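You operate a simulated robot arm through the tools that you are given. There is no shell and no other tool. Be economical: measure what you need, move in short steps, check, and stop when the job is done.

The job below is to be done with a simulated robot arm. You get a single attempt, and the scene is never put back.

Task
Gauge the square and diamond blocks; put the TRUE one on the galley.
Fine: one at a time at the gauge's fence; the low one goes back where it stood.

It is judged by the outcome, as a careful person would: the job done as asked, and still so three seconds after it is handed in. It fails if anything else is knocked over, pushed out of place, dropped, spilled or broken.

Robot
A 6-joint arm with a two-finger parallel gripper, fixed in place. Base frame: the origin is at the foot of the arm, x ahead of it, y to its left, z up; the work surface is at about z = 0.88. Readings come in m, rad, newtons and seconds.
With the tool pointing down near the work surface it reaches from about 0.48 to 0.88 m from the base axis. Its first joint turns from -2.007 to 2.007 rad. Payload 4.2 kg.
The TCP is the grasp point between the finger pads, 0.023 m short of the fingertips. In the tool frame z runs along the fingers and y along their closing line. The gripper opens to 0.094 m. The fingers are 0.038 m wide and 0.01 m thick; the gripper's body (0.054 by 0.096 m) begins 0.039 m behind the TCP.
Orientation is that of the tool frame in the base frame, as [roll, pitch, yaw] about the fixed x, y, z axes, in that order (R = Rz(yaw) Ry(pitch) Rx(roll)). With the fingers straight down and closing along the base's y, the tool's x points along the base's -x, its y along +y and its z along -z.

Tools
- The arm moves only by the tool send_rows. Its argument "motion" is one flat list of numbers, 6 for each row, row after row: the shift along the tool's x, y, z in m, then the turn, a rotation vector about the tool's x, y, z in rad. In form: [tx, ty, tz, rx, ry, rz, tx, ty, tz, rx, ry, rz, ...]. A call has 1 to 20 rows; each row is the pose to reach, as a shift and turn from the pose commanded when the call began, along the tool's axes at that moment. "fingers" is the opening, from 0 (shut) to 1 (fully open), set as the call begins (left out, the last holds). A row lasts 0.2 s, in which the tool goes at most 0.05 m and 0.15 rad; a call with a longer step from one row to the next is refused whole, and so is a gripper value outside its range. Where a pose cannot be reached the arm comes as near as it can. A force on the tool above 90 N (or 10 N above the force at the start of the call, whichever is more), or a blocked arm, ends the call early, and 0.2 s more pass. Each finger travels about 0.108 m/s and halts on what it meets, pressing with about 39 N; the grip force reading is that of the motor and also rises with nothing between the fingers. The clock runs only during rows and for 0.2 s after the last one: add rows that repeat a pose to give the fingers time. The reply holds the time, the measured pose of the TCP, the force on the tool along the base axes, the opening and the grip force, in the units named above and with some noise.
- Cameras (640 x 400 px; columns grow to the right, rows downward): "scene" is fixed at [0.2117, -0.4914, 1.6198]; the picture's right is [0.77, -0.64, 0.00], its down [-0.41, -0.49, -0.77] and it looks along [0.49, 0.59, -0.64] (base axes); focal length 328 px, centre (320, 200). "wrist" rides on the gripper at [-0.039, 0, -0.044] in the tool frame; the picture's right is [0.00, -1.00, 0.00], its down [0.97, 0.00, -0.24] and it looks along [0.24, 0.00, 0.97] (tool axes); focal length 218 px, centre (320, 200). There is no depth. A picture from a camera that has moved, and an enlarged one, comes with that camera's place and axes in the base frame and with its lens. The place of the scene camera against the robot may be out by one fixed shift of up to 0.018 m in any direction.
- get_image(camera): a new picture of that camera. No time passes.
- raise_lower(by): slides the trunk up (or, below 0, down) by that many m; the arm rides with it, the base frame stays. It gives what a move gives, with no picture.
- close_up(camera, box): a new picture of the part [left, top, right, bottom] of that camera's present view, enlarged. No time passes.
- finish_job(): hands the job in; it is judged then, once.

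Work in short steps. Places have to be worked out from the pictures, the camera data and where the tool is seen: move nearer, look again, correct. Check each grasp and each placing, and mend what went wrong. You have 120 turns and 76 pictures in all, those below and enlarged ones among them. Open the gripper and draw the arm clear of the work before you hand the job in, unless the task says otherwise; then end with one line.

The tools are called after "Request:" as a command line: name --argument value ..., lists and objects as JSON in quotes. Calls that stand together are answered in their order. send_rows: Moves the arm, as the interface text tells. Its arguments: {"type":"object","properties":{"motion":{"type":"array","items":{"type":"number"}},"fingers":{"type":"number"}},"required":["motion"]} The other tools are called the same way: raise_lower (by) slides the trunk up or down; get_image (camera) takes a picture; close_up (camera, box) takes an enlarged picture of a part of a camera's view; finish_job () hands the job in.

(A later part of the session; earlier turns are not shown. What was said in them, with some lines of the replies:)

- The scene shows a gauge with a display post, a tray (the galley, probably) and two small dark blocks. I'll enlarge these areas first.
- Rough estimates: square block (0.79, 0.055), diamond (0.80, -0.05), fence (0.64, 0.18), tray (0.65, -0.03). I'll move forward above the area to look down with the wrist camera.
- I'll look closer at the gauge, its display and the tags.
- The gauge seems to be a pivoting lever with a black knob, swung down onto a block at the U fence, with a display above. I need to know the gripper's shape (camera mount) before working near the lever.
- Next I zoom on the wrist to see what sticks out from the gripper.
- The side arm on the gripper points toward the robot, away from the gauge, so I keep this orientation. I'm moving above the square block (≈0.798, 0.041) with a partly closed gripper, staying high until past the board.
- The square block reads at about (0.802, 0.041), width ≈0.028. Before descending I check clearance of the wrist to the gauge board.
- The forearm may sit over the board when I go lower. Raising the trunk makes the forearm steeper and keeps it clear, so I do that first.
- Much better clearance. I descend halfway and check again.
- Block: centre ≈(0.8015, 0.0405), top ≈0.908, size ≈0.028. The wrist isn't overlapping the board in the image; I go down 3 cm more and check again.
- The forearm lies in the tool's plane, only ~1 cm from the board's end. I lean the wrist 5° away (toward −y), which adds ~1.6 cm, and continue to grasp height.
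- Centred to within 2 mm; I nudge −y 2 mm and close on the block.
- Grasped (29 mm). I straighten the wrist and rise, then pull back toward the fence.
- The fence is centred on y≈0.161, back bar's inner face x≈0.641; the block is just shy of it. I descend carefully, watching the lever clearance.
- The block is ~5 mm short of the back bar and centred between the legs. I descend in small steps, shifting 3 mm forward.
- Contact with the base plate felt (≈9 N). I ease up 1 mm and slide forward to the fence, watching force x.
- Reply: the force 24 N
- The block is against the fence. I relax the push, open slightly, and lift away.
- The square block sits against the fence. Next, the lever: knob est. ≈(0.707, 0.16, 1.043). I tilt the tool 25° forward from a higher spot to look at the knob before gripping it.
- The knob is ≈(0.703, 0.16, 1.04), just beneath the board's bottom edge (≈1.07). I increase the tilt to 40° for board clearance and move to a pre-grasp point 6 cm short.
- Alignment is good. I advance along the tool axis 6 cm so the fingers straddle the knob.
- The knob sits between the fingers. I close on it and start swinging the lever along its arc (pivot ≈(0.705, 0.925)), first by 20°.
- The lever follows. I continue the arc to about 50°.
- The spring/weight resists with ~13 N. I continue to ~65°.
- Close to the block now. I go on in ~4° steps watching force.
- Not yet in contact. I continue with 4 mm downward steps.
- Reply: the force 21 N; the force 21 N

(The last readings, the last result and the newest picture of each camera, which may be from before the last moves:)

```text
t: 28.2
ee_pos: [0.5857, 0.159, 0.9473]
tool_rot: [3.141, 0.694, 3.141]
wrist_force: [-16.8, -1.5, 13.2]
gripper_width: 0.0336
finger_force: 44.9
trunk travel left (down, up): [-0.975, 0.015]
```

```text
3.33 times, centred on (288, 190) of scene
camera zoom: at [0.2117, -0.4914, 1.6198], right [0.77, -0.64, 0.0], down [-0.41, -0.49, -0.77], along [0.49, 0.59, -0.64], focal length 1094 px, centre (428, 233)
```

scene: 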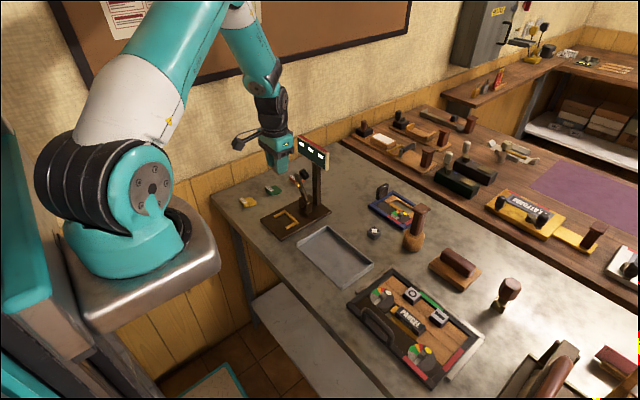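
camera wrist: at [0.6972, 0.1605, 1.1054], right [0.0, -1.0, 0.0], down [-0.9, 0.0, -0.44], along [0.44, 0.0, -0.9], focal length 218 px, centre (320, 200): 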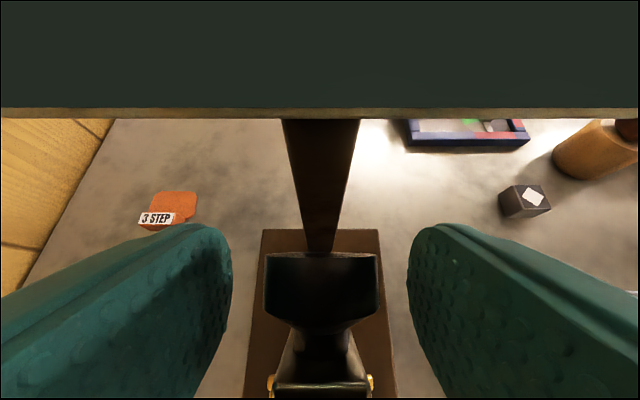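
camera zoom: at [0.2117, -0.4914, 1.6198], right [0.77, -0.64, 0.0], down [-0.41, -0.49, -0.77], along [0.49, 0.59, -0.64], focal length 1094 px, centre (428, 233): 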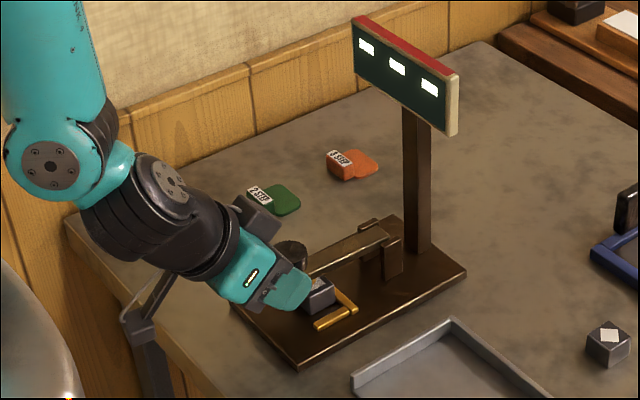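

Force along −x tells the radius is a bit larger than assumed; I shift −x slightly while going on down.

Request:
send_rows --motion '[0.0042, 0, 0.0004, 0, 0, 0]'

Request:
send_rows --motion '[0.0034, 0, 0.0017, 0, 0, 0]'

Request:
get_image --camera "wrist"

Request:
close_up --camera "scene" --box '[265, 190, 325, 230]'

```text
t: 28.6
ee_pos: [0.5861, 0.1601, 0.947]
tool_rot: [3.14, 0.701, -3.14]
wrist_force: [-0.3, -4.0, 13.0]
gripper_width: 0.0334
finger_force: 44.6
trunk travel left (down, up): [-0.975, 0.015]
```

```text
t: 29.0
ee_pos: [0.5837, 0.1609, 0.9429]
tool_rot: [3.141, 0.7, 3.141]
wrist_force: [14.4, -3.1, 8.1]
gripper_width: 0.0334
finger_force: 45.0
trunk travel left (down, up): [-0.975, 0.015]
```

```text
34 pictures are left
camera wrist: at [0.586, 0.1601, 1.001], right [0.0, -1.0, 0.0], down [-0.9, 0.0, -0.44], along [0.44, 0.0, -0.9], focal length 218 px, centre (320, 200)
```

wrist: 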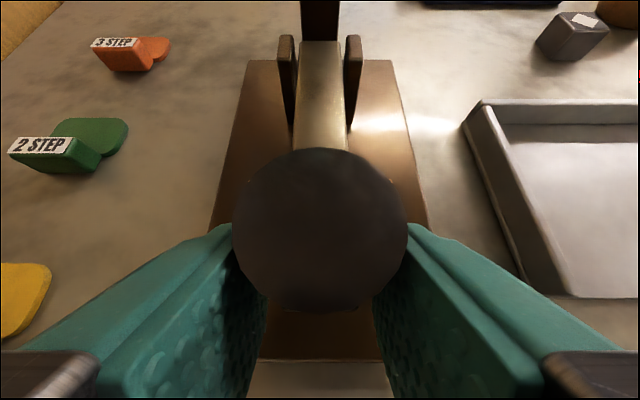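

```text
10.00 times, centred on (295, 210) of scene
camera zoom: at [0.2117, -0.4914, 1.6198], right [0.77, -0.64, 0.0], down [-0.41, -0.49, -0.77], along [0.49, 0.59, -0.64], focal length 3280 px, centre (570, 100)
```

zoom: 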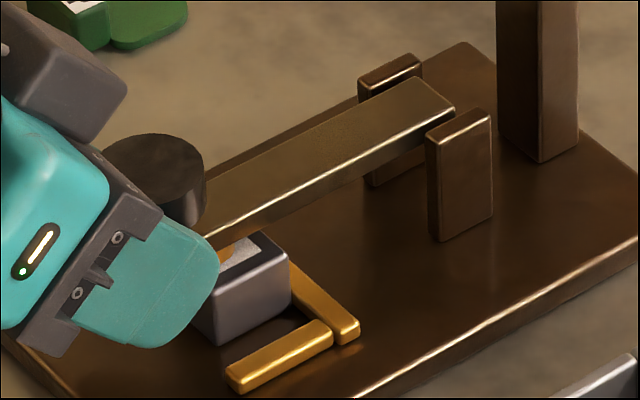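

The foot is just above the block's top. Two more small downward steps, checking the display.

Request:
send_rows --motion '[0.0011, 0, 0.0029, 0, 0, 0]'

Request:
send_rows --motion '[0.0019, 0, 0.0023, 0, 0, 0]'

Request:
close_up --camera "scene" --box '[260, 130, 340, 230]'

```text
t: 29.4
ee_pos: [0.5835, 0.1604, 0.9389]
tool_rot: [3.14, 0.694, -3.141]
wrist_force: [7.2, -2.9, 11.3]
gripper_width: 0.0336
finger_force: 45.1
trunk travel left (down, up): [-0.975, 0.015]
```

```text
t: 29.8
ee_pos: [0.5838, 0.1601, 0.9377]
tool_rot: [-3.141, 0.697, -3.14]
wrist_force: [0.4, -4.9, 26.9]
gripper_width: 0.0336
finger_force: 44.8
trunk travel left (down, up): [-0.975, 0.015]
```

```text
4.00 times, centred on (300, 180) of scene
camera zoom: at [0.2117, -0.4914, 1.6198], right [0.77, -0.64, 0.0], down [-0.41, -0.49, -0.77], along [0.49, 0.59, -0.64], focal length 1312 px, centre (400, 280)
```

zoom: 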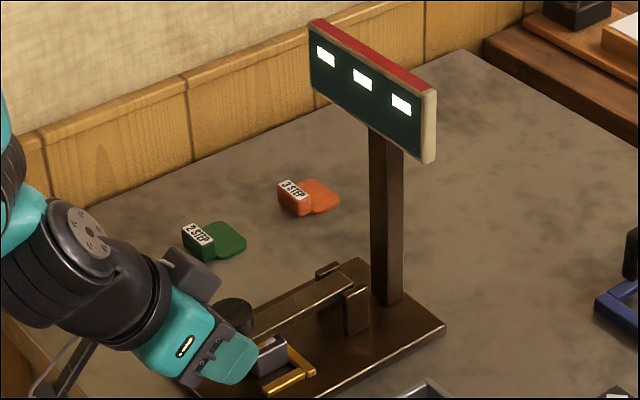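

Contact felt (27 N at z≈0.938). I hold a second and read the display.

Request:
send_rows --motion '[0.0006, 0, 0.0008, 0, 0, 0, 0.0006, 0, 0.0008, 0, 0, 0, 0.0006, 0, 0.0008, 0, 0, 0, 0.0006, 0, 0.0008, 0, 0, 0, 0.0006, 0, 0.0008, 0, 0, 0]'

Request:
close_up --camera "scene" --box '[290, 130, 340, 172]'

```text
t: 31.0
ee_pos: [0.5819, 0.1599, 0.9346]
tool_rot: [3.141, 0.693, -3.139]
wrist_force: [-1.1, 0.9, 14.2]
gripper_width: 0.0323
finger_force: 44.6
trunk travel left (down, up): [-0.975, 0.015]
```

```text
9.52 times, centred on (315, 151) of scene
camera zoom: at [0.2117, -0.4914, 1.6198], right [0.77, -0.64, 0.0], down [-0.41, -0.49, -0.77], along [0.49, 0.59, -0.64], focal length 3124 px, centre (368, 667)
```

zoom: 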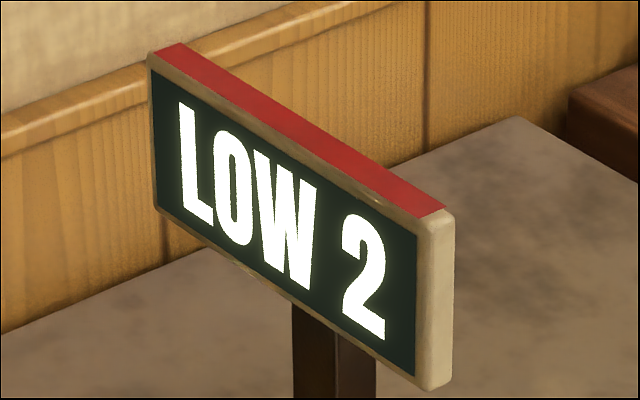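

The square block reads "LOW 2". I take the lever back up along the same arc.

Request:
send_rows --motion '[-0.006, 0, -0.0055, 0, 0, 0, -0.0118, 0, -0.0105, 0, 0, 0, -0.0249, 0, -0.0201, 0, 0, 0, -0.0392, 0, -0.0278, 0, 0, 0, -0.0544, 0, -0.0333, 0, 0, 0, -0.0704, 0, -0.0368, 0, 0, 0, -0.0865, 0, -0.0379, 0, 0, 0, -0.1028, 0, -0.0368, 0, 0, 0, -0.1186, 0, -0.0335, 0, 0, 0, -0.134, 0, -0.028, 0, 0, 0, -0.1483, 0, -0.0204, 0, 0, 0, -0.1545, 0, -0.0165, 0, 0, 0]'

Request:
close_up --camera "scene" --box '[240, 110, 345, 230]'

```text
t: 33.5
ee_pos: [0.666, 0.1597, 1.0371]
tool_rot: [-3.135, 0.655, -3.128]
wrist_force: [-46.5, 3.9, 17.6]
gripper_width: 0.0219
finger_force: 45.4
trunk travel left (down, up): [-0.975, 0.015]
stopped in row 12: the force on the tool passed its limit (the readings are from after the stop); the commanded pose is now the measured one
```

```text
3.33 times, centred on (292, 170) of scene
camera zoom: at [0.2117, -0.4914, 1.6198], right [0.77, -0.64, 0.0], down [-0.41, -0.49, -0.77], along [0.49, 0.59, -0.64], focal length 1094 px, centre (412, 300)
```

zoom: 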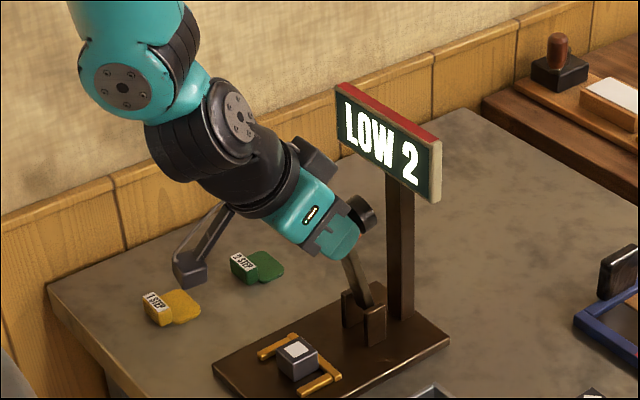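

The knob slipped toward the stem and the lever reached its up-stop. I open the gripper, and withdraw along the tool axis.

Request:
send_rows --motion '[0, 0, 0, 0, 0, 0, 0, 0, 0, 0, 0, 0]' --fingers 0.62

Request:
send_rows --motion '[0, 0, -0.03, 0, 0, 0, 0, 0, -0.06, 0, 0, 0, 0, 0, -0.1, 0, 0, 0]'

Request:
get_image --camera "wrist"

Request:
close_up --camera "scene" --box '[240, 120, 350, 250]'

```text
t: 34.0
ee_pos: [0.6745, 0.1583, 1.0398]
tool_rot: [-3.134, 0.665, -3.134]
wrist_force: [0.4, 0.0, 0.3]
gripper_width: 0.0582
finger_force: 0.0
trunk travel left (down, up): [-0.975, 0.015]
```

```text
t: 34.9
ee_pos: [0.6121, 0.1593, 1.1169]
tool_rot: [-3.133, 0.662, -3.131]
wrist_force: [-0.4, 0.9, 0.0]
gripper_width: 0.0582
finger_force: 0.1
trunk travel left (down, up): [-0.975, 0.015]
```

```text
29 pictures are left
camera wrist: at [0.615, 0.1603, 1.1757], right [0.01, -1.0, 0.01], down [-0.91, -0.01, -0.41], along [0.41, 0.0, -0.91], focal length 218 px, centre (320, 200)
```

wrist: 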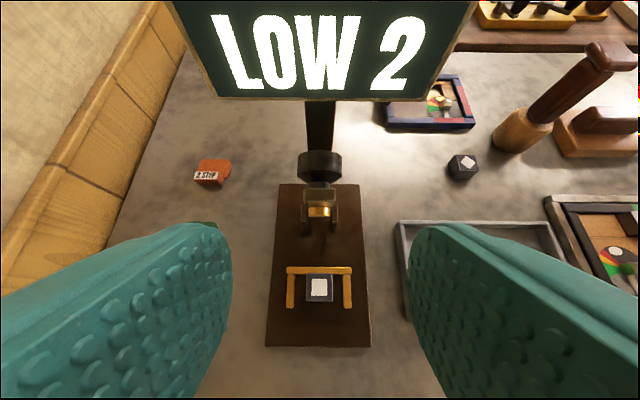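

```text
3.08 times, centred on (295, 185) of scene
camera zoom: at [0.2117, -0.4914, 1.6198], right [0.77, -0.64, 0.0], down [-0.41, -0.49, -0.77], along [0.49, 0.59, -0.64], focal length 1009 px, centre (397, 246)
```

zoom: 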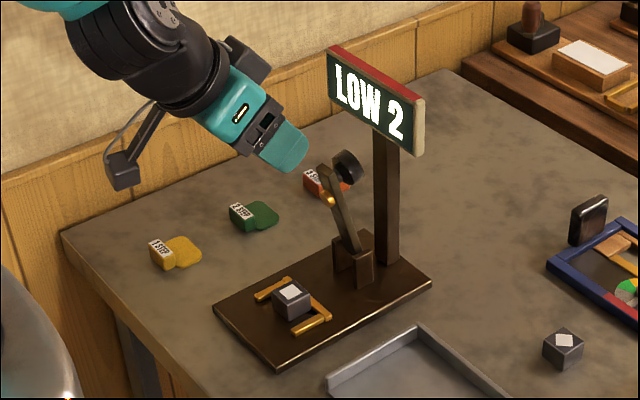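

Lever is up, base unmoved, block still in place. I straighten the tool and line up over the block.

Request:
send_rows --motion '[0, 0, 0, 0, 0.135, 0, 0, 0, 0, 0, 0.27, 0, 0, 0, 0, 0, 0.4, 0, 0, 0, 0, 0, 0.53, 0, 0, 0, 0, 0, 0.662, 0]' --fingers 0.41

Request:
send_rows --motion '[-0.004, 0.001, 0.04, 0, 0, 0, -0.008, 0.001, 0.08, 0, 0, 0, -0.008, 0.001, 0.12, 0, 0, 0, -0.008, 0.001, 0.15, 0, 0, 0]'

Request:
get_image --camera "wrist"

```text
t: 36.0
ee_pos: [0.6112, 0.1593, 1.1176]
tool_rot: [-3.137, 0.001, -3.133]
wrist_force: [-0.4, 1.3, -0.3]
gripper_width: 0.0385
finger_force: 0.0
trunk travel left (down, up): [-0.975, 0.015]
```

```text
t: 37.0
ee_pos: [0.6188, 0.1615, 0.9664]
tool_rot: [-3.136, 0.003, -3.136]
wrist_force: [0.1, -0.4, -0.4]
gripper_width: 0.0386
finger_force: 0.0
trunk travel left (down, up): [-0.975, 0.015]
```

```text
27 pictures are left
camera wrist: at [0.6571, 0.1623, 1.0101], right [0.01, -1.0, 0.01], down [-0.97, 0.0, 0.24], along [-0.24, -0.01, -0.97], focal length 218 px, centre (320, 200)
```

wrist: 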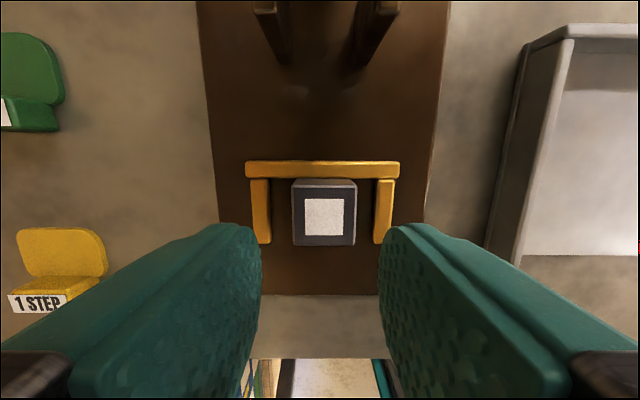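

Block at y≈0.1595; I shift −2 mm, descend to the previous grasp height and grip.

Request:
send_rows --motion '[-0.001, -0.002, 0.02, 0, 0, 0, -0.001, -0.002, 0.038, 0, 0, 0, -0.001, -0.002, 0.038, 0, 0, 0]'

Request:
send_rows --motion '[0, 0, 0, 0, 0, 0, 0, 0, 0, 0, 0, 0, 0, 0, 0, 0, 0, 0]' --fingers 0

Request:
send_rows --motion '[0, 0, -0.02, 0, 0, 0, 0.01, 0, -0.06, 0, 0, 0, 0.03, 0, -0.1, 0, 0, 0, 0.03, 0, -0.14, 0, 0, 0, 0.03, 0, -0.185, 0, 0, 0]'

Request:
get_image --camera "wrist"

```text
t: 37.9
ee_pos: [0.6211, 0.1591, 0.9287]
tool_rot: [-3.138, 0.001, -3.136]
wrist_force: [-0.7, -0.2, -0.2]
gripper_width: 0.0386
finger_force: 0.0
trunk travel left (down, up): [-0.975, 0.015]
```

```text
t: 38.6
ee_pos: [0.6199, 0.1583, 0.9301]
tool_rot: [-3.135, 0.002, -3.136]
wrist_force: [0.6, 1.1, -0.3]
gripper_width: 0.0294
finger_force: 39.2
trunk travel left (down, up): [-0.975, 0.015]
```

```text
t: 39.9
ee_pos: [0.5903, 0.1575, 1.1136]
tool_rot: [-3.134, 0.0, -3.137]
wrist_force: [0.5, -0.4, -1.8]
gripper_width: 0.0293
finger_force: 39.1
trunk travel left (down, up): [-0.975, 0.015]
```

```text
26 pictures are left
camera wrist: at [0.6286, 0.1583, 1.1587], right [0.01, -1.0, 0.01], down [-0.97, 0.0, 0.24], along [-0.24, -0.01, -0.97], focal length 218 px, centre (320, 200)
```

wrist: 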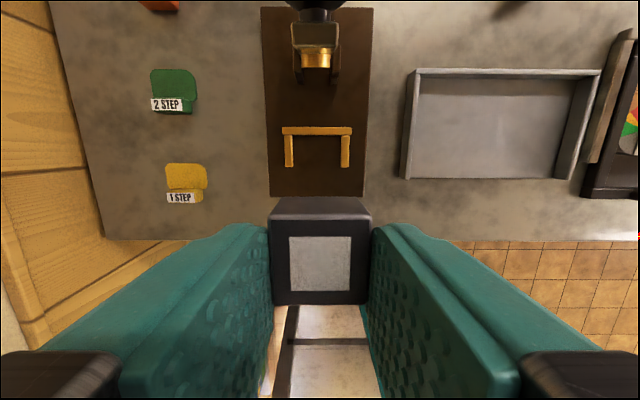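

Holding the block with the same offset as at the pick. I carry it back: first −y, then +x, at z≈1.11.

Request:
send_rows --motion '[0, -0.035, 0, 0, 0, 0, 0, -0.07, 0, 0, 0, 0, 0, -0.105, 0, 0, 0, 0, 0, -0.137, 0, 0, 0, 0, -0.045, -0.137, 0, 0, 0, 0, -0.09, -0.137, 0, 0, 0, 0, -0.135, -0.137, 0, 0, 0, 0, -0.17, -0.137, 0, 0, 0, 0, -0.2045, -0.137, 0, 0, 0, 0, -0.2045, -0.137, 0, 0, 0, 0]'

Request:
send_rows --motion '[0, 0.018, 0.03, -0.03, 0, 0, 0, 0.018, 0.07, -0.07, 0, 0, 0, 0.018, 0.11, -0.07, 0, 0, 0, 0.018, 0.15, -0.07, 0, 0, 0, 0.018, 0.16, -0.07, 0, 0]'

Request:
close_up --camera "scene" --box '[300, 90, 390, 230]'

```text
t: 42.0
ee_pos: [0.7977, 0.0217, 1.115]
tool_rot: [-3.137, 0.0, -3.136]
wrist_force: [0.7, -0.4, -2.3]
gripper_width: 0.0297
finger_force: 39.0
trunk travel left (down, up): [-0.975, 0.015]
```

```text
t: 43.2
ee_pos: [0.7956, 0.039, 0.9558]
tool_rot: [3.076, 0.003, -3.135]
wrist_force: [0.1, 1.7, -1.9]
gripper_width: 0.0295
finger_force: 39.1
trunk travel left (down, up): [-0.975, 0.015]
```

```text
2.86 times, centred on (345, 160) of scene
camera zoom: at [0.2117, -0.4914, 1.6198], right [0.77, -0.64, 0.0], down [-0.41, -0.49, -0.77], along [0.49, 0.59, -0.64], focal length 937 px, centre (249, 314)
```

zoom: 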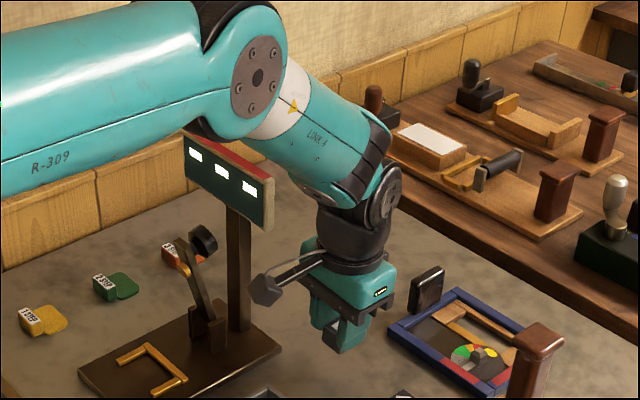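

Clear. I lower straight down toward the original spot in fine final steps.

Request:
send_rows --motion '[0.001, -0.0015, 0.02, 0, 0, 0, 0.001, -0.0025, 0.035, 0, 0, 0]'

Request:
send_rows --motion '[0, 0, 0.002, 0, 0, 0]'

Request:
send_rows --motion '[0, 0, 0.002, 0, 0, 0]'

```text
t: 43.9
ee_pos: [0.7948, 0.0389, 0.92]
tool_rot: [3.079, 0.002, -3.137]
wrist_force: [0.5, 0.2, -0.7]
gripper_width: 0.0295
finger_force: 39.1
trunk travel left (down, up): [-0.975, 0.015]
```

```text
t: 44.2
ee_pos: [0.7944, 0.0398, 0.9182]
tool_rot: [3.078, 0.002, -3.135]
wrist_force: [0.5, 0.0, -1.8]
gripper_width: 0.0298
finger_force: 39.3
trunk travel left (down, up): [-0.975, 0.015]
```

```text
t: 44.6
ee_pos: [0.7947, 0.0402, 0.9182]
tool_rot: [3.077, 0.004, -3.136]
wrist_force: [-2.8, -1.0, 9.6]
gripper_width: 0.0295
finger_force: 38.6
trunk travel left (down, up): [-0.975, 0.015]
```

Touchdown. I open and rise, then check position.

Request:
send_rows --motion '[0, -0.0005, 0, 0, 0, 0, 0, -0.0005, 0, 0, 0, 0]' --fingers 0.55

Request:
send_rows --motion '[0, 0, -0.03, 0, 0, 0, 0, 0, -0.07, 0, 0, 0, 0, 0, -0.11, 0.03, 0, 0, 0, 0, -0.14, 0.065, 0, 0]'

Request:
get_image --camera "wrist"

Request:
close_up --camera "scene" --box '[320, 170, 480, 290]'

```text
t: 45.2
ee_pos: [0.7958, 0.0391, 0.9157]
tool_rot: [3.078, 0.002, -3.137]
wrist_force: [0.3, -0.3, 0.6]
gripper_width: 0.0521
finger_force: 0.0
trunk travel left (down, up): [-0.975, 0.015]
```

```text
t: 46.2
ee_pos: [0.795, 0.0297, 1.0546]
tool_rot: [3.141, 0.002, -3.135]
wrist_force: [0.3, -0.7, -0.1]
gripper_width: 0.0514
finger_force: 0.1
trunk travel left (down, up): [-0.975, 0.015]
```

```text
24 pictures are left
camera wrist: at [0.8327, 0.0304, 1.0989], right [0.01, -1.0, 0.0], down [-0.97, -0.01, 0.24], along [-0.24, 0.0, -0.97], focal length 218 px, centre (320, 200)
```

wrist: 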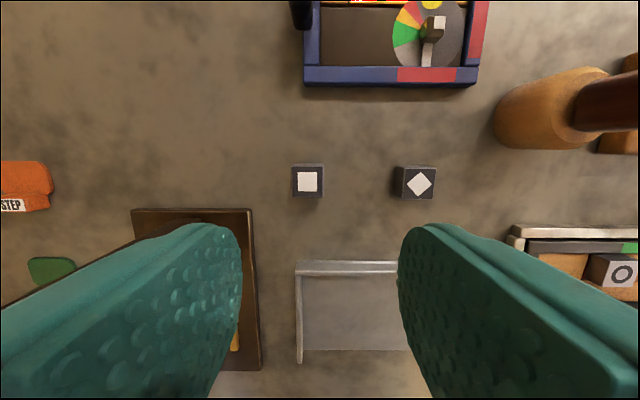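

```text
3.33 times, centred on (400, 230) of scene
camera zoom: at [0.2117, -0.4914, 1.6198], right [0.77, -0.64, 0.0], down [-0.41, -0.49, -0.77], along [0.49, 0.59, -0.64], focal length 1094 px, centre (53, 100)
```

zoom: 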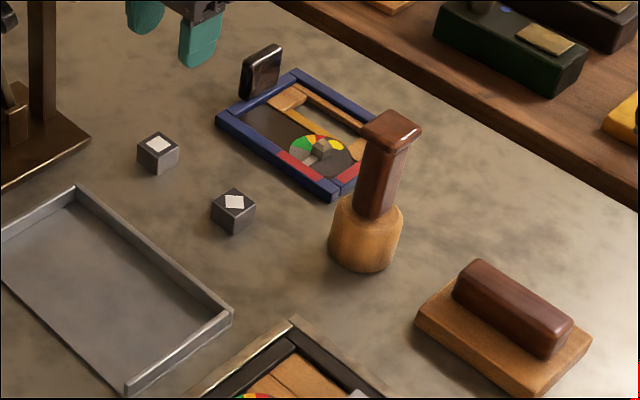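

The square is back exactly at its original image position. Next the diamond at ≈(0.802, −0.056): I move over it and go down to look.

Request:
send_rows --motion '[0, -0.043, 0, 0, 0, 0, 0, -0.086, 0, 0, 0, 0, 0, -0.086, 0.04, 0, 0, 0, 0, -0.086, 0.08, 0, 0, 0, 0, -0.086, 0.1, 0, 0, 0]' --fingers 0.6

Request:
get_image --camera "wrist"

```text
t: 47.5
ee_pos: [0.7954, -0.0549, 0.9567]
tool_rot: [3.141, 0.002, -3.137]
wrist_force: [-0.5, 0.6, 0.3]
gripper_width: 0.0563
finger_force: 0.0
trunk travel left (down, up): [-0.975, 0.015]
```

```text
22 pictures are left
camera wrist: at [0.8351, -0.0553, 1.0006], right [0.01, -1.0, 0.0], down [-0.97, -0.01, 0.24], along [-0.24, 0.0, -0.97], focal length 218 px, centre (320, 200)
```

wrist: 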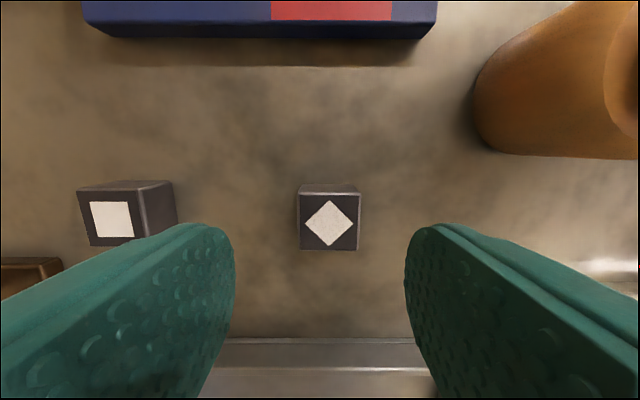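

Diamond at ≈(0.802, −0.0597), nearly square to the gripper. I shift −4.5 mm, descend, and grip.

Request:
send_rows --motion '[0.001, -0.0045, 0.0, 0, 0, 0, 0.001, -0.0045, 0.025, 0, 0, 0, 0.001, -0.0045, 0.041, 0, 0, 0, 0.001, -0.0045, 0.041, 0, 0, 0]'

Request:
send_rows --motion '[0, 0, 0, 0, 0, 0, 0, 0, 0, 0, 0, 0, 0, 0, 0, 0, 0, 0]' --fingers 0

Request:
send_rows --motion '[0, 0, -0.03, 0, 0, 0, 0, 0, -0.075, 0, 0, 0, 0, 0, -0.12, 0, 0, 0, 0, 0, -0.165, 0, 0, 0, 0, 0, -0.2, 0, 0, 0]'

Request:
send_rows --motion '[0.045, 0, 0, 0, 0, 0, 0.09, 0, 0, 0, 0, 0, 0.135, 0, 0, 0, 0, 0, 0.178, 0, 0, 0, 0, 0, 0.178, 0.045, 0, 0, 0, 0, 0.178, 0.09, 0, 0, 0, 0, 0.178, 0.135, 0, 0, 0, 0, 0.178, 0.18, 0, 0, 0, 0, 0.178, 0.22, 0, 0, 0, 0, 0.178, 0.22, 0, 0, 0, 0]'

Request:
get_image --camera "wrist"

```text
t: 48.5
ee_pos: [0.7948, -0.0601, 0.9151]
tool_rot: [3.141, 0.001, -3.136]
wrist_force: [0.3, 0.0, -1.5]
gripper_width: 0.0561
finger_force: 0.1
trunk travel left (down, up): [-0.975, 0.015]
```

```text
t: 49.2
ee_pos: [0.7941, -0.0601, 0.9148]
tool_rot: [3.141, 0.001, -3.138]
wrist_force: [-0.5, -0.1, -0.5]
gripper_width: 0.0295
finger_force: 39.5
trunk travel left (down, up): [-0.975, 0.015]
```

```text
t: 50.5
ee_pos: [0.7915, -0.0602, 1.1174]
tool_rot: [3.141, -0.001, -3.136]
wrist_force: [-0.4, -0.2, -2.4]
gripper_width: 0.0296
finger_force: 39.5
trunk travel left (down, up): [-0.975, 0.015]
```

```text
t: 52.6
ee_pos: [0.6143, 0.1588, 1.1145]
tool_rot: [-3.139, 0.003, -3.137]
wrist_force: [-0.9, 1.0, -1.8]
gripper_width: 0.0293
finger_force: 39.2
trunk travel left (down, up): [-0.975, 0.015]
```

```text
21 pictures are left
camera wrist: at [0.6532, 0.1582, 1.1576], right [0.01, -1.0, 0.0], down [-0.97, -0.01, 0.24], along [-0.24, 0.0, -0.97], focal length 218 px, centre (320, 200)
```

wrist: 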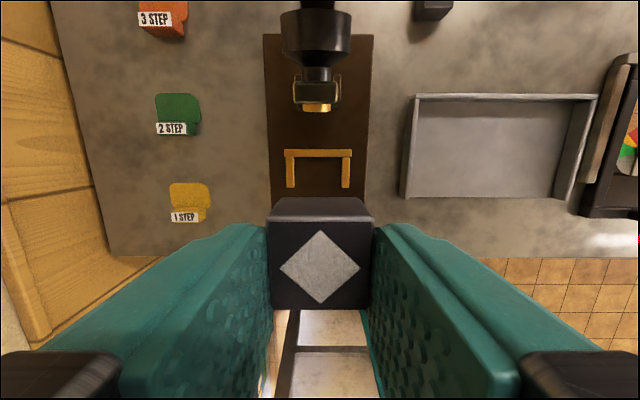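

Held firmly. I descend to the fence as before.

Request:
send_rows --motion '[0, 0.001, 0.045, 0, 0, 0, 0, 0.001, 0.09, 0, 0, 0, 0, 0.001, 0.135, 0, 0, 0, 0, 0.001, 0.16, 0, 0, 0, -0.001, 0.001, 0.18, 0, 0, 0]'

Request:
get_image --camera "wrist"

```text
t: 53.9
ee_pos: [0.616, 0.1593, 0.9318]
tool_rot: [-3.141, 0.001, -3.136]
wrist_force: [-0.3, 0.1, -1.3]
gripper_width: 0.0295
finger_force: 39.0
trunk travel left (down, up): [-0.975, 0.015]
```

```text
20 pictures are left
camera wrist: at [0.656, 0.1587, 0.9759], right [0.01, -1.0, 0.0], down [-0.97, -0.01, 0.24], along [-0.24, 0.0, -0.97], focal length 218 px, centre (320, 200)
```

wrist: 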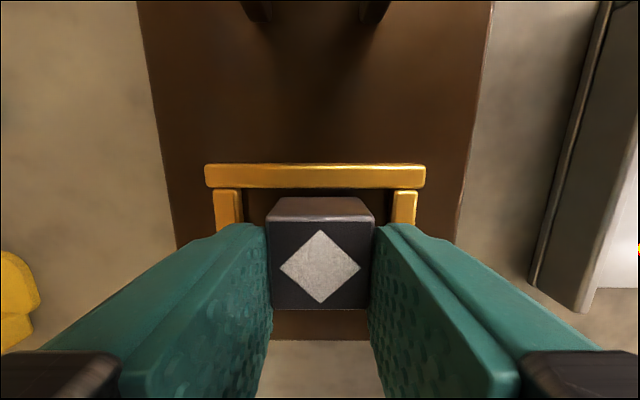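

About 3–4 mm from the bar. I lower to contact, then slide forward to the fence.

Request:
send_rows --motion '[-0.002, 0.001, 0.0025, 0, 0, 0]'

Request:
send_rows --motion '[0, 0, 0.0025, 0, 0, 0]'

Request:
send_rows --motion '[0, 0, 0.0015, 0, 0, 0]'

Request:
send_rows --motion '[-0.0025, 0, 0.0, 0, 0, 0]'

Request:
send_rows --motion '[-0.002, 0, 0, 0, 0, 0]'

```text
t: 54.2
ee_pos: [0.618, 0.1595, 0.9293]
tool_rot: [-3.139, 0.002, -3.136]
wrist_force: [0.5, -0.3, -2.2]
gripper_width: 0.0295
finger_force: 39.1
trunk travel left (down, up): [-0.975, 0.015]
```

```text
t: 54.6
ee_pos: [0.6178, 0.1611, 0.9279]
tool_rot: [-3.14, 0.002, -3.135]
wrist_force: [-0.3, 1.0, -2.0]
gripper_width: 0.0294
finger_force: 38.7
trunk travel left (down, up): [-0.975, 0.015]
```

```text
t: 55.0
ee_pos: [0.6193, 0.1601, 0.9281]
tool_rot: [3.141, 0.001, -3.136]
wrist_force: [-0.4, -0.3, -2.2]
gripper_width: 0.0294
finger_force: 38.9
trunk travel left (down, up): [-0.975, 0.015]
```

```text
t: 55.5
ee_pos: [0.6195, 0.1604, 0.9265]
tool_rot: [-3.14, 0.0, -3.135]
wrist_force: [-5.5, 1.2, -0.3]
gripper_width: 0.0293
finger_force: 38.6
trunk travel left (down, up): [-0.975, 0.015]
```

```text
t: 55.9
ee_pos: [0.6204, 0.1606, 0.9279]
tool_rot: [-3.138, -0.002, -3.135]
wrist_force: [-17.0, -0.4, 3.1]
gripper_width: 0.0294
finger_force: 38.7
trunk travel left (down, up): [-0.975, 0.015]
```

Against the fence (17 N). I relax, open, and retreat to the lever view pose.

Request:
send_rows --motion '[0.0022, 0, 0.0008, 0, 0, 0]'

Request:
send_rows --motion '[0, 0, -0.0005, 0, 0, 0, 0, 0, -0.0005, 0, 0, 0]' --fingers 0.41

Request:
send_rows --motion '[0, 0, -0.02, 0, 0, 0, 0.0, 0, -0.05, 0, 0, 0, 0.02, 0, -0.09, 0, 0, 0, 0.03, 0, -0.13, 0, 0, 0, 0.02, 0, -0.165, 0, 0, 0]'

Request:
send_rows --motion '[0, 0, 0, 0, -0.14, 0, 0, 0, 0, 0, -0.28, 0, 0, 0, 0, 0, -0.42, 0, 0, 0, 0, 0, -0.56, 0, 0, 0, 0, 0, -0.696, 0, 0, 0, 0, 0, -0.696, 0]' --fingers 0.62

Request:
get_image --camera "wrist"

```text
t: 56.2
ee_pos: [0.6195, 0.1593, 0.9266]
tool_rot: [-3.139, 0.001, -3.138]
wrist_force: [-16.0, -0.6, 3.4]
gripper_width: 0.0293
finger_force: 39.2
trunk travel left (down, up): [-0.975, 0.015]
```

```text
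t: 56.9
ee_pos: [0.6217, 0.1607, 0.9273]
tool_rot: [3.141, 0.004, -3.135]
wrist_force: [0.7, 0.6, 0.2]
gripper_width: 0.0385
finger_force: 0.1
trunk travel left (down, up): [-0.975, 0.015]
```

```text
t: 58.0
ee_pos: [0.5974, 0.161, 1.094]
tool_rot: [-3.14, 0.0, -3.136]
wrist_force: [-1.3, -0.5, 0.4]
gripper_width: 0.0386
finger_force: 0.0
trunk travel left (down, up): [-0.975, 0.015]
```

```text
t: 59.5
ee_pos: [0.5996, 0.1602, 1.0932]
tool_rot: [3.141, 0.701, -3.135]
wrist_force: [-0.3, 0.0, -0.4]
gripper_width: 0.0584
finger_force: 0.0
trunk travel left (down, up): [-0.975, 0.015]
```

```text
19 pictures are left
camera wrist: at [0.6012, 0.1604, 1.1513], right [0.01, -1.0, 0.0], down [-0.9, -0.01, -0.44], along [0.44, 0.0, -0.9], focal length 218 px, centre (320, 200)
```

wrist: 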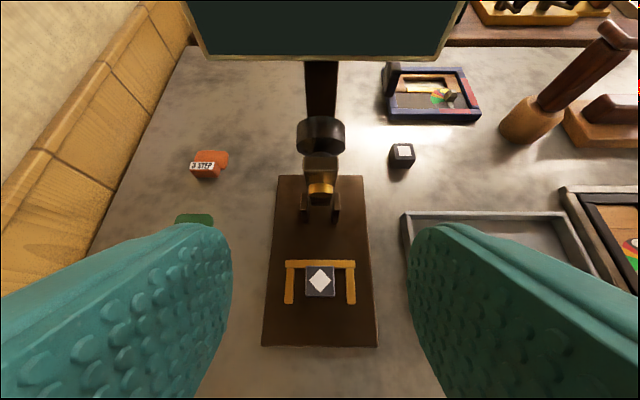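

Diamond is at the fence. I repeat the lever approach via the known pre-grasp and grip the knob.

Request:
send_rows --motion '[-0.0205, 0, 0.0188, 0, 0, 0, -0.0409, 0, 0.0375, 0, 0, 0, -0.043, 0, 0.0575, 0, 0, 0, -0.044, 0, 0.0775, 0, 0, 0, -0.0449, 0, 0.0975, 0, 0, 0, -0.0449, 0, 0.0975, 0, 0, 0]'

Request:
send_rows --motion '[0, 0, 0, 0, 0, 0, 0, 0, 0, 0, 0, 0, 0, 0, 0, 0, 0, 0]' --fingers 0

Request:
close_up --camera "scene" --box '[250, 120, 345, 230]'

```text
t: 60.9
ee_pos: [0.6984, 0.1596, 1.0488]
tool_rot: [3.141, 0.698, -3.134]
wrist_force: [0.0, 0.2, 0.0]
gripper_width: 0.0581
finger_force: 0.1
trunk travel left (down, up): [-0.975, 0.015]
```

```text
t: 61.6
ee_pos: [0.6978, 0.1615, 1.0477]
tool_rot: [-3.141, 0.698, -3.133]
wrist_force: [1.4, 1.9, -2.3]
gripper_width: 0.0331
finger_force: 45.3
trunk travel left (down, up): [-0.975, 0.015]
```

```text
3.64 times, centred on (298, 175) of scene
camera zoom: at [0.2117, -0.4914, 1.6198], right [0.77, -0.64, 0.0], down [-0.41, -0.49, -0.77], along [0.49, 0.59, -0.64], focal length 1193 px, centre (402, 291)
```

zoom: 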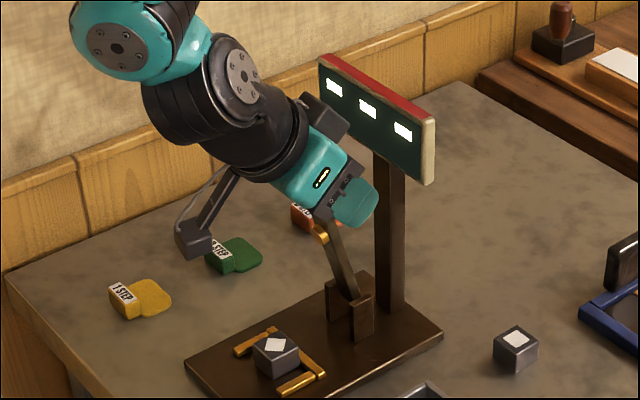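

Knob gripped (33 mm). I swing the lever along the arc to just above the block.

Request:
send_rows --motion '[0.0127, 0, -0.0087, 0, 0, 0, 0.0273, 0, -0.0163, 0, 0, 0, 0.0428, 0, -0.0218, 0, 0, 0, 0.0588, 0, -0.0253, 0, 0, 0, 0.0751, 0, -0.0264, 0, 0, 0, 0.0915, 0, -0.0252, 0, 0, 0, 0.1074, 0, -0.0215, 0, 0, 0, 0.1228, 0, -0.016, 0, 0, 0, 0.1336, 0, -0.01, 0, 0, 0, 0.1439, 0, -0.0036, 0, 0, 0]'

Request:
close_up --camera "scene" --box '[240, 130, 345, 240]'

```text
t: 63.9
ee_pos: [0.5845, 0.1598, 0.9574]
tool_rot: [-3.139, 0.697, -3.134]
wrist_force: [-2.2, -7.6, 12.8]
gripper_width: 0.0333
finger_force: 45.6
trunk travel left (down, up): [-0.975, 0.015]
```

```text
3.64 times, centred on (292, 185) of scene
camera zoom: at [0.2117, -0.4914, 1.6198], right [0.77, -0.64, 0.0], down [-0.41, -0.49, -0.77], along [0.49, 0.59, -0.64], focal length 1193 px, centre (420, 254)
```

zoom: 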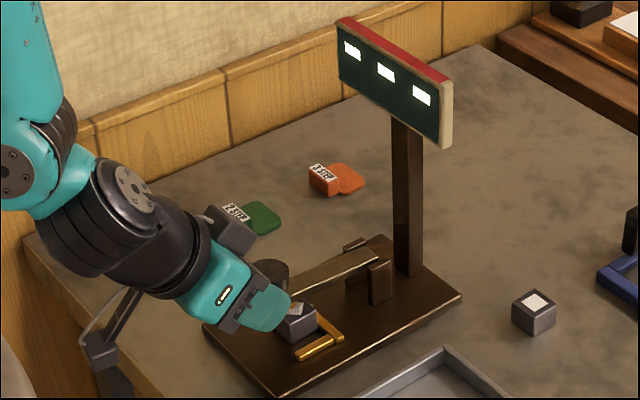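

Now the last ~2 cm, in fine steps until contact force rises.

Request:
send_rows --motion '[0.0026, 0, 0.0031, 0, 0, 0, 0.0052, 0, 0.0062, 0, 0, 0, 0.0078, 0, 0.0092, 0, 0, 0]'

Request:
send_rows --motion '[0.0019, 0, 0.0023, 0, 0, 0]'

Request:
send_rows --motion '[0.0019, 0, 0.0023, 0, 0, 0, 0.0019, 0, 0.0023, 0, 0, 0]'

Request:
close_up --camera "scene" --box '[260, 130, 340, 230]'

```text
t: 64.7
ee_pos: [0.583, 0.1603, 0.9452]
tool_rot: [3.14, 0.697, -3.133]
wrist_force: [-19.0, -1.4, 13.9]
gripper_width: 0.0333
finger_force: 45.2
trunk travel left (down, up): [-0.975, 0.015]
```

```text
t: 65.0
ee_pos: [0.584, 0.16, 0.9427]
tool_rot: [-3.141, 0.697, -3.134]
wrist_force: [-17.9, 0.7, 11.4]
gripper_width: 0.0334
finger_force: 44.3
trunk travel left (down, up): [-0.975, 0.015]
```

```text
t: 65.7
ee_pos: [0.5841, 0.1595, 0.9404]
tool_rot: [3.141, 0.701, -3.136]
wrist_force: [-17.4, -3.1, 24.5]
gripper_width: 0.0334
finger_force: 45.0
trunk travel left (down, up): [-0.975, 0.015]
```

```text
4.00 times, centred on (300, 180) of scene
camera zoom: at [0.2117, -0.4914, 1.6198], right [0.77, -0.64, 0.0], down [-0.41, -0.49, -0.77], along [0.49, 0.59, -0.64], focal length 1312 px, centre (400, 280)
```

zoom: 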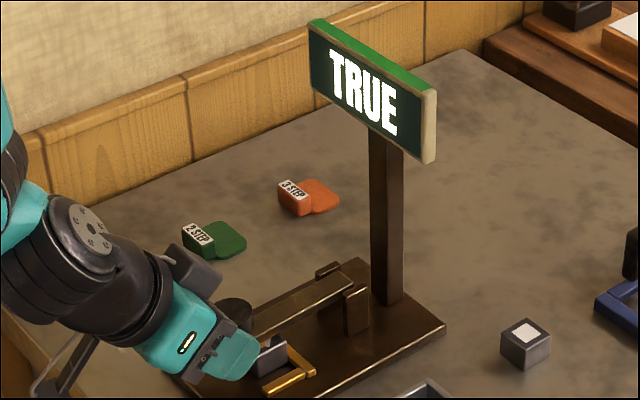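

The diamond reads TRUE. I return the lever up along the arc, stopping slightly short of its stop.

Request:
send_rows --motion '[-0.0062, 0, -0.0077, 0, 0, 0, -0.0194, 0, -0.0174, 0, 0, 0, -0.0337, 0, -0.0251, 0, 0, 0, -0.0491, 0, -0.0306, 0, 0, 0, -0.065, 0, -0.0341, 0, 0, 0, -0.0813, 0, -0.0352, 0, 0, 0, -0.0976, 0, -0.0341, 0, 0, 0, -0.1136, 0, -0.0308, 0, 0, 0, -0.129, 0, -0.0252, 0, 0, 0, -0.1416, 0, -0.0187, 0, 0, 0]'

Request:
close_up --camera "scene" --box '[240, 110, 345, 230]'

```text
t: 67.8
ee_pos: [0.68, 0.1616, 1.0447]
tool_rot: [-3.14, 0.698, -3.134]
wrist_force: [-9.6, -0.2, -3.6]
gripper_width: 0.0333
finger_force: 44.6
trunk travel left (down, up): [-0.975, 0.015]
```

```text
3.33 times, centred on (292, 170) of scene
camera zoom: at [0.2117, -0.4914, 1.6198], right [0.77, -0.64, 0.0], down [-0.41, -0.49, -0.77], along [0.49, 0.59, -0.64], focal length 1094 px, centre (412, 300)
```

zoom: 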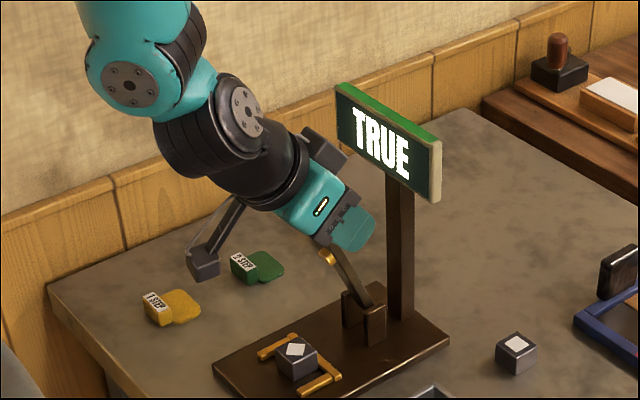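

Good. A last 1.2 cm to its rest, then open, withdraw, and straighten.

Request:
send_rows --motion '[-0.006, 0, 0.004, 0, 0, 0, -0.0105, 0, 0.0066, 0, 0, 0]'

Request:
send_rows --motion '[0, 0, 0, 0, 0, 0, 0, 0, 0, 0, 0, 0]' --fingers 0.62

Request:
send_rows --motion '[0.001, 0, -0.03, 0, 0, 0, 0.003, 0, -0.06, 0, 0, 0, 0.015, 0, -0.1, 0, 0, 0, 0.02, 0, -0.12, 0, 0, 0]'

Request:
send_rows --motion '[0, 0, 0, 0, 0.14, 0, 0, 0, 0, 0, 0.28, 0, 0, 0, 0, 0, 0.42, 0, 0, 0, 0, 0, 0.56, 0, 0, 0, 0, 0, 0.698, 0, 0, 0, 0, 0, 0.698, 0]' --fingers 0.41

Request:
get_image --camera "wrist"

```text
t: 68.5
ee_pos: [0.6936, 0.1613, 1.0459]
tool_rot: [-3.139, 0.698, -3.135]
wrist_force: [-10.1, -0.1, -1.5]
gripper_width: 0.0334
finger_force: 44.6
trunk travel left (down, up): [-0.975, 0.015]
```

```text
t: 69.0
ee_pos: [0.6941, 0.1606, 1.0455]
tool_rot: [-3.141, 0.698, -3.137]
wrist_force: [0.6, 0.0, 0.4]
gripper_width: 0.0585
finger_force: 0.1
trunk travel left (down, up): [-0.975, 0.015]
```

```text
t: 70.0
ee_pos: [0.6, 0.158, 1.125]
tool_rot: [3.141, 0.696, -3.136]
wrist_force: [0.4, 0.2, -0.1]
gripper_width: 0.0585
finger_force: 0.2
trunk travel left (down, up): [-0.975, 0.015]
```

```text
t: 71.5
ee_pos: [0.6012, 0.1597, 1.1252]
tool_rot: [-3.142, -0.002, -3.135]
wrist_force: [0.4, 0.7, -0.4]
gripper_width: 0.0388
finger_force: 0.0
trunk travel left (down, up): [-0.975, 0.015]
```

```text
14 pictures are left
camera wrist: at [0.6398, 0.1605, 1.1686], right [0.01, -1.0, 0.0], down [-0.97, -0.01, 0.24], along [-0.24, 0.0, -0.97], focal length 218 px, centre (320, 200)
```

wrist: 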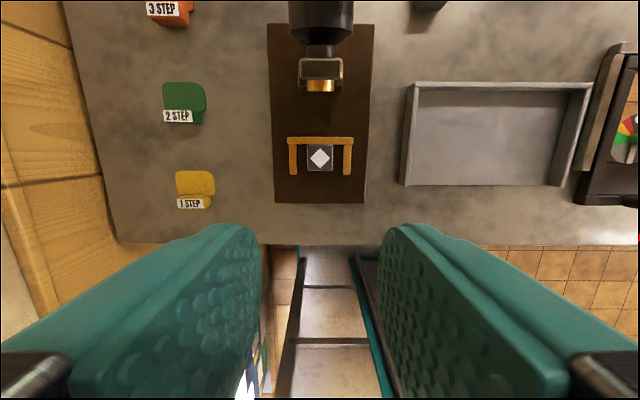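

Block is centred at y≈0.160. I descend on it and grip.

Request:
send_rows --motion '[-0.019, 0, 0.04, 0, 0, 0, -0.019, 0, 0.085, 0, 0, 0, -0.019, 0, 0.13, 0, 0, 0, -0.019, 0, 0.165, 0, 0, 0, -0.019, 0, 0.185, 0, 0, 0, -0.019, 0, 0.197, 0, 0, 0, -0.019, 0, 0.197, 0, 0, 0]'

Request:
send_rows --motion '[0, 0, 0, 0, 0, 0, 0, 0, 0, 0, 0, 0, 0, 0, 0, 0, 0, 0]' --fingers 0

Request:
send_rows --motion '[0, 0, -0.02, 0, 0, 0, 0.01, 0, -0.06, 0, 0, 0, 0.01, 0, -0.1, 0, 0, 0, 0.01, 0, -0.13, 0, 0, 0]'

Request:
send_rows --motion '[0, -0.045, 0, 0, 0, 0, 0, -0.09, 0, 0, 0, 0, 0, -0.135, 0, 0, 0, 0, 0, -0.18, 0, 0, 0, 0, -0.015, -0.208, 0, 0, 0, 0, -0.03, -0.208, 0, 0, 0, 0]'

Request:
get_image --camera "wrist"

```text
t: 73.0
ee_pos: [0.6193, 0.16, 0.9273]
tool_rot: [3.141, 0.0, -3.137]
wrist_force: [0.1, -0.2, 0.8]
gripper_width: 0.0386
finger_force: 0.0
trunk travel left (down, up): [-0.975, 0.015]
```

```text
t: 73.8
ee_pos: [0.6193, 0.1597, 0.9269]
tool_rot: [-3.141, -0.001, -3.137]
wrist_force: [0.4, -0.1, 0.9]
gripper_width: 0.0294
finger_force: 39.4
trunk travel left (down, up): [-0.975, 0.015]
```

```text
t: 74.8
ee_pos: [0.6099, 0.1599, 1.0585]
tool_rot: [-3.139, -0.002, -3.136]
wrist_force: [0.5, -0.6, -1.7]
gripper_width: 0.0293
finger_force: 39.5
trunk travel left (down, up): [-0.975, 0.015]
```

```text
t: 76.2
ee_pos: [0.6426, -0.0484, 1.0616]
tool_rot: [-3.141, -0.001, -3.135]
wrist_force: [0.1, -0.3, -1.6]
gripper_width: 0.0297
finger_force: 39.1
trunk travel left (down, up): [-0.975, 0.015]
```

```text
13 pictures are left
camera wrist: at [0.6814, -0.048, 1.1039], right [0.01, -1.0, 0.0], down [-0.97, -0.01, 0.24], along [-0.24, 0.0, -0.97], focal length 218 px, centre (320, 200)
```

wrist: 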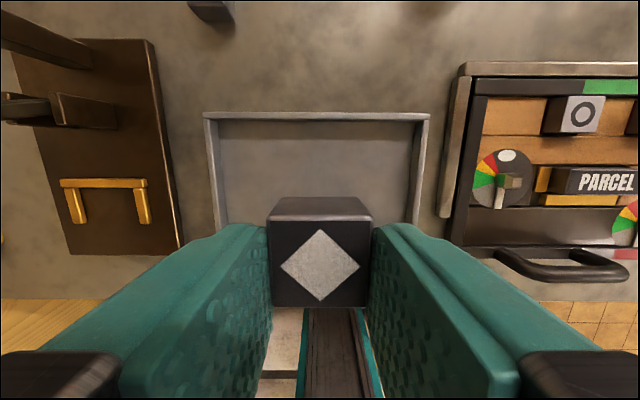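

The tray is below, the block is over its middle. I lower it with fine final steps.

Request:
send_rows --motion '[0, 0, 0.04, 0, 0, 0, 0, 0, 0.08, 0, 0, 0, 0, 0, 0.115, 0, 0, 0, 0, 0, 0.134, 0, 0, 0]'

Request:
send_rows --motion '[0, 0, 0.003, 0, 0, 0]'

Request:
send_rows --motion '[0, 0, 0.002, 0, 0, 0]'

Request:
send_rows --motion '[0, 0, 0.002, 0, 0, 0]'

```text
t: 77.2
ee_pos: [0.6418, -0.0476, 0.9229]
tool_rot: [-3.14, 0.0, -3.137]
wrist_force: [1.0, -0.1, -2.4]
gripper_width: 0.0295
finger_force: 39.1
trunk travel left (down, up): [-0.975, 0.015]
```

```text
t: 77.7
ee_pos: [0.6416, -0.0469, 0.92]
tool_rot: [-3.141, 0.0, -3.137]
wrist_force: [0.0, 0.4, -1.3]
gripper_width: 0.0295
finger_force: 39.2
trunk travel left (down, up): [-0.975, 0.015]
```

```text
t: 78.0
ee_pos: [0.6414, -0.048, 0.9197]
tool_rot: [-3.141, -0.001, -3.136]
wrist_force: [-1.3, 1.5, 4.5]
gripper_width: 0.0294
finger_force: 39.0
trunk travel left (down, up): [-0.975, 0.015]
```

```text
t: 78.5
ee_pos: [0.6409, -0.0473, 0.9197]
tool_rot: [-3.141, 0.001, -3.136]
wrist_force: [-3.2, -1.1, 25.2]
gripper_width: 0.0293
finger_force: 38.7
trunk travel left (down, up): [-0.975, 0.015]
```

The block rests on the tray floor. I ease off, open, and draw clear upward.

Request:
send_rows --motion '[0, 0, -0.002, 0, 0, 0]'

Request:
send_rows --motion '[0, 0, 0, 0, 0, 0, 0, 0, 0, 0, 0, 0]' --fingers 0.6

Request:
send_rows --motion '[0, 0, -0.03, 0, 0, 0, 0, 0, -0.07, 0, 0, 0, 0.03, 0, -0.115, 0, 0, 0, 0.06, 0, -0.15, 0, 0, 0, 0.1, 0, -0.18, 0, 0, 0, 0.12, 0, -0.22, 0, 0, 0, 0.12, 0, -0.26, 0, 0, 0]'

Request:
get_image --camera "scene"

Request:
get_image --camera "wrist"

```text
t: 78.8
ee_pos: [0.6417, -0.0477, 0.9188]
tool_rot: [-3.141, 0.001, -3.136]
wrist_force: [3.0, -0.6, 8.6]
gripper_width: 0.0294
finger_force: 39.1
trunk travel left (down, up): [-0.975, 0.015]
```

```text
t: 79.5
ee_pos: [0.6413, -0.0475, 0.9182]
tool_rot: [-3.142, 0.0, -3.136]
wrist_force: [-0.1, -0.6, -0.6]
gripper_width: 0.0565
finger_force: 0.1
trunk travel left (down, up): [-0.975, 0.015]
```

```text
refused: row 3 steps farther than a row can; nothing moved
```

```text
12 pictures are left
```

scene: 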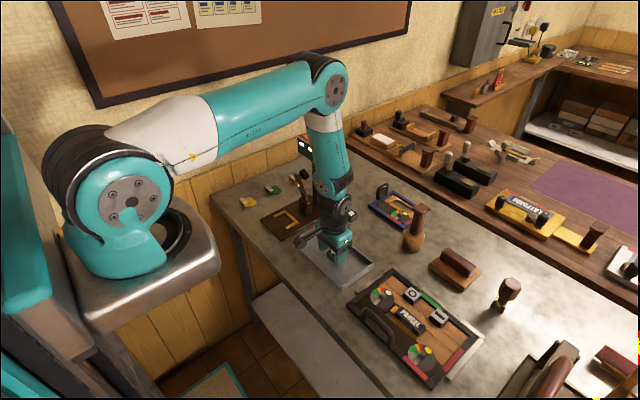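

```text
11 pictures are left
camera wrist: at [0.6801, -0.0474, 0.9624], right [0.01, -1.0, 0.0], down [-0.97, -0.01, 0.24], along [-0.24, 0.0, -0.97], focal length 218 px, centre (320, 200)
```

wrist: 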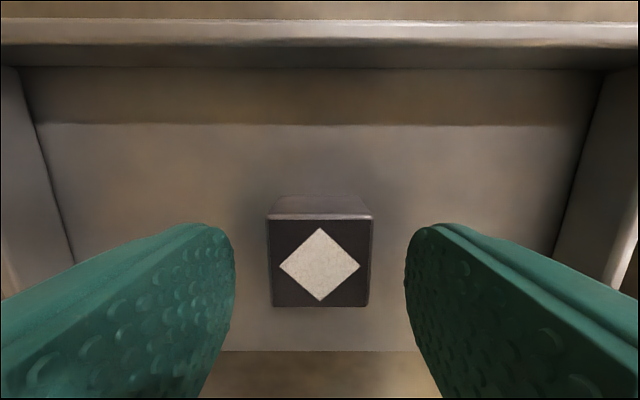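

The block is well within the tray, fingers open. The lift was refused for a long step; I resend with shorter ones.

Request:
send_rows --motion '[0, 0, -0.03, 0, 0, 0, 0, 0, -0.07, 0, 0, 0, 0.02, 0, -0.11, 0, 0, 0, 0.045, 0, -0.145, 0, 0, 0, 0.075, 0, -0.175, 0, 0, 0, 0.1, 0, -0.21, 0, 0, 0, 0.11, 0, -0.25, 0, 0, 0]'

Request:
get_image --camera "scene"

Request:
close_up --camera "scene" --box '[250, 130, 410, 290]'

```text
t: 81.0
ee_pos: [0.5302, -0.0474, 1.1699]
tool_rot: [-3.141, -0.001, -3.137]
wrist_force: [0.8, 0.1, 0.1]
gripper_width: 0.0565
finger_force: 0.0
trunk travel left (down, up): [-0.975, 0.015]
```

```text
10 pictures are left
```

scene: 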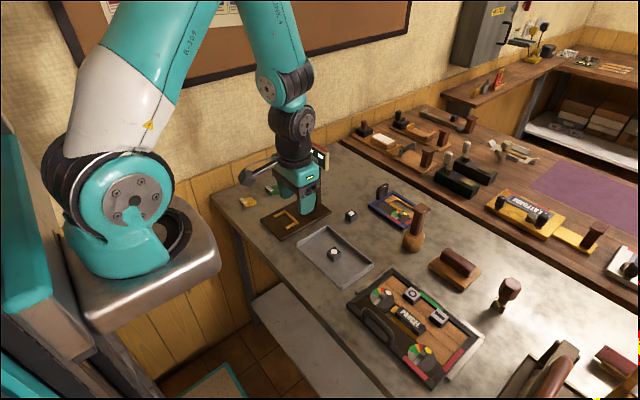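

```text
2.50 times, centred on (330, 210) of scene
camera zoom: at [0.2117, -0.4914, 1.6198], right [0.77, -0.64, 0.0], down [-0.41, -0.49, -0.77], along [0.49, 0.59, -0.64], focal length 820 px, centre (295, 175)
```

zoom: 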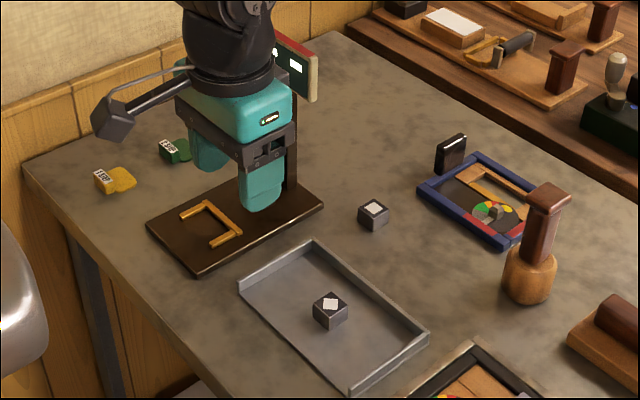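

The diamond is on the galley, the square is back where it stood, nothing else has moved, and the gripper is open and clear. I hand the job in.

Request:
finish_job

```text
The job is handed in.
```

I gauged both blocks one at a time at the fence: the square read LOW 2 and is back where it stood, and the diamond read TRUE and is on the galley.
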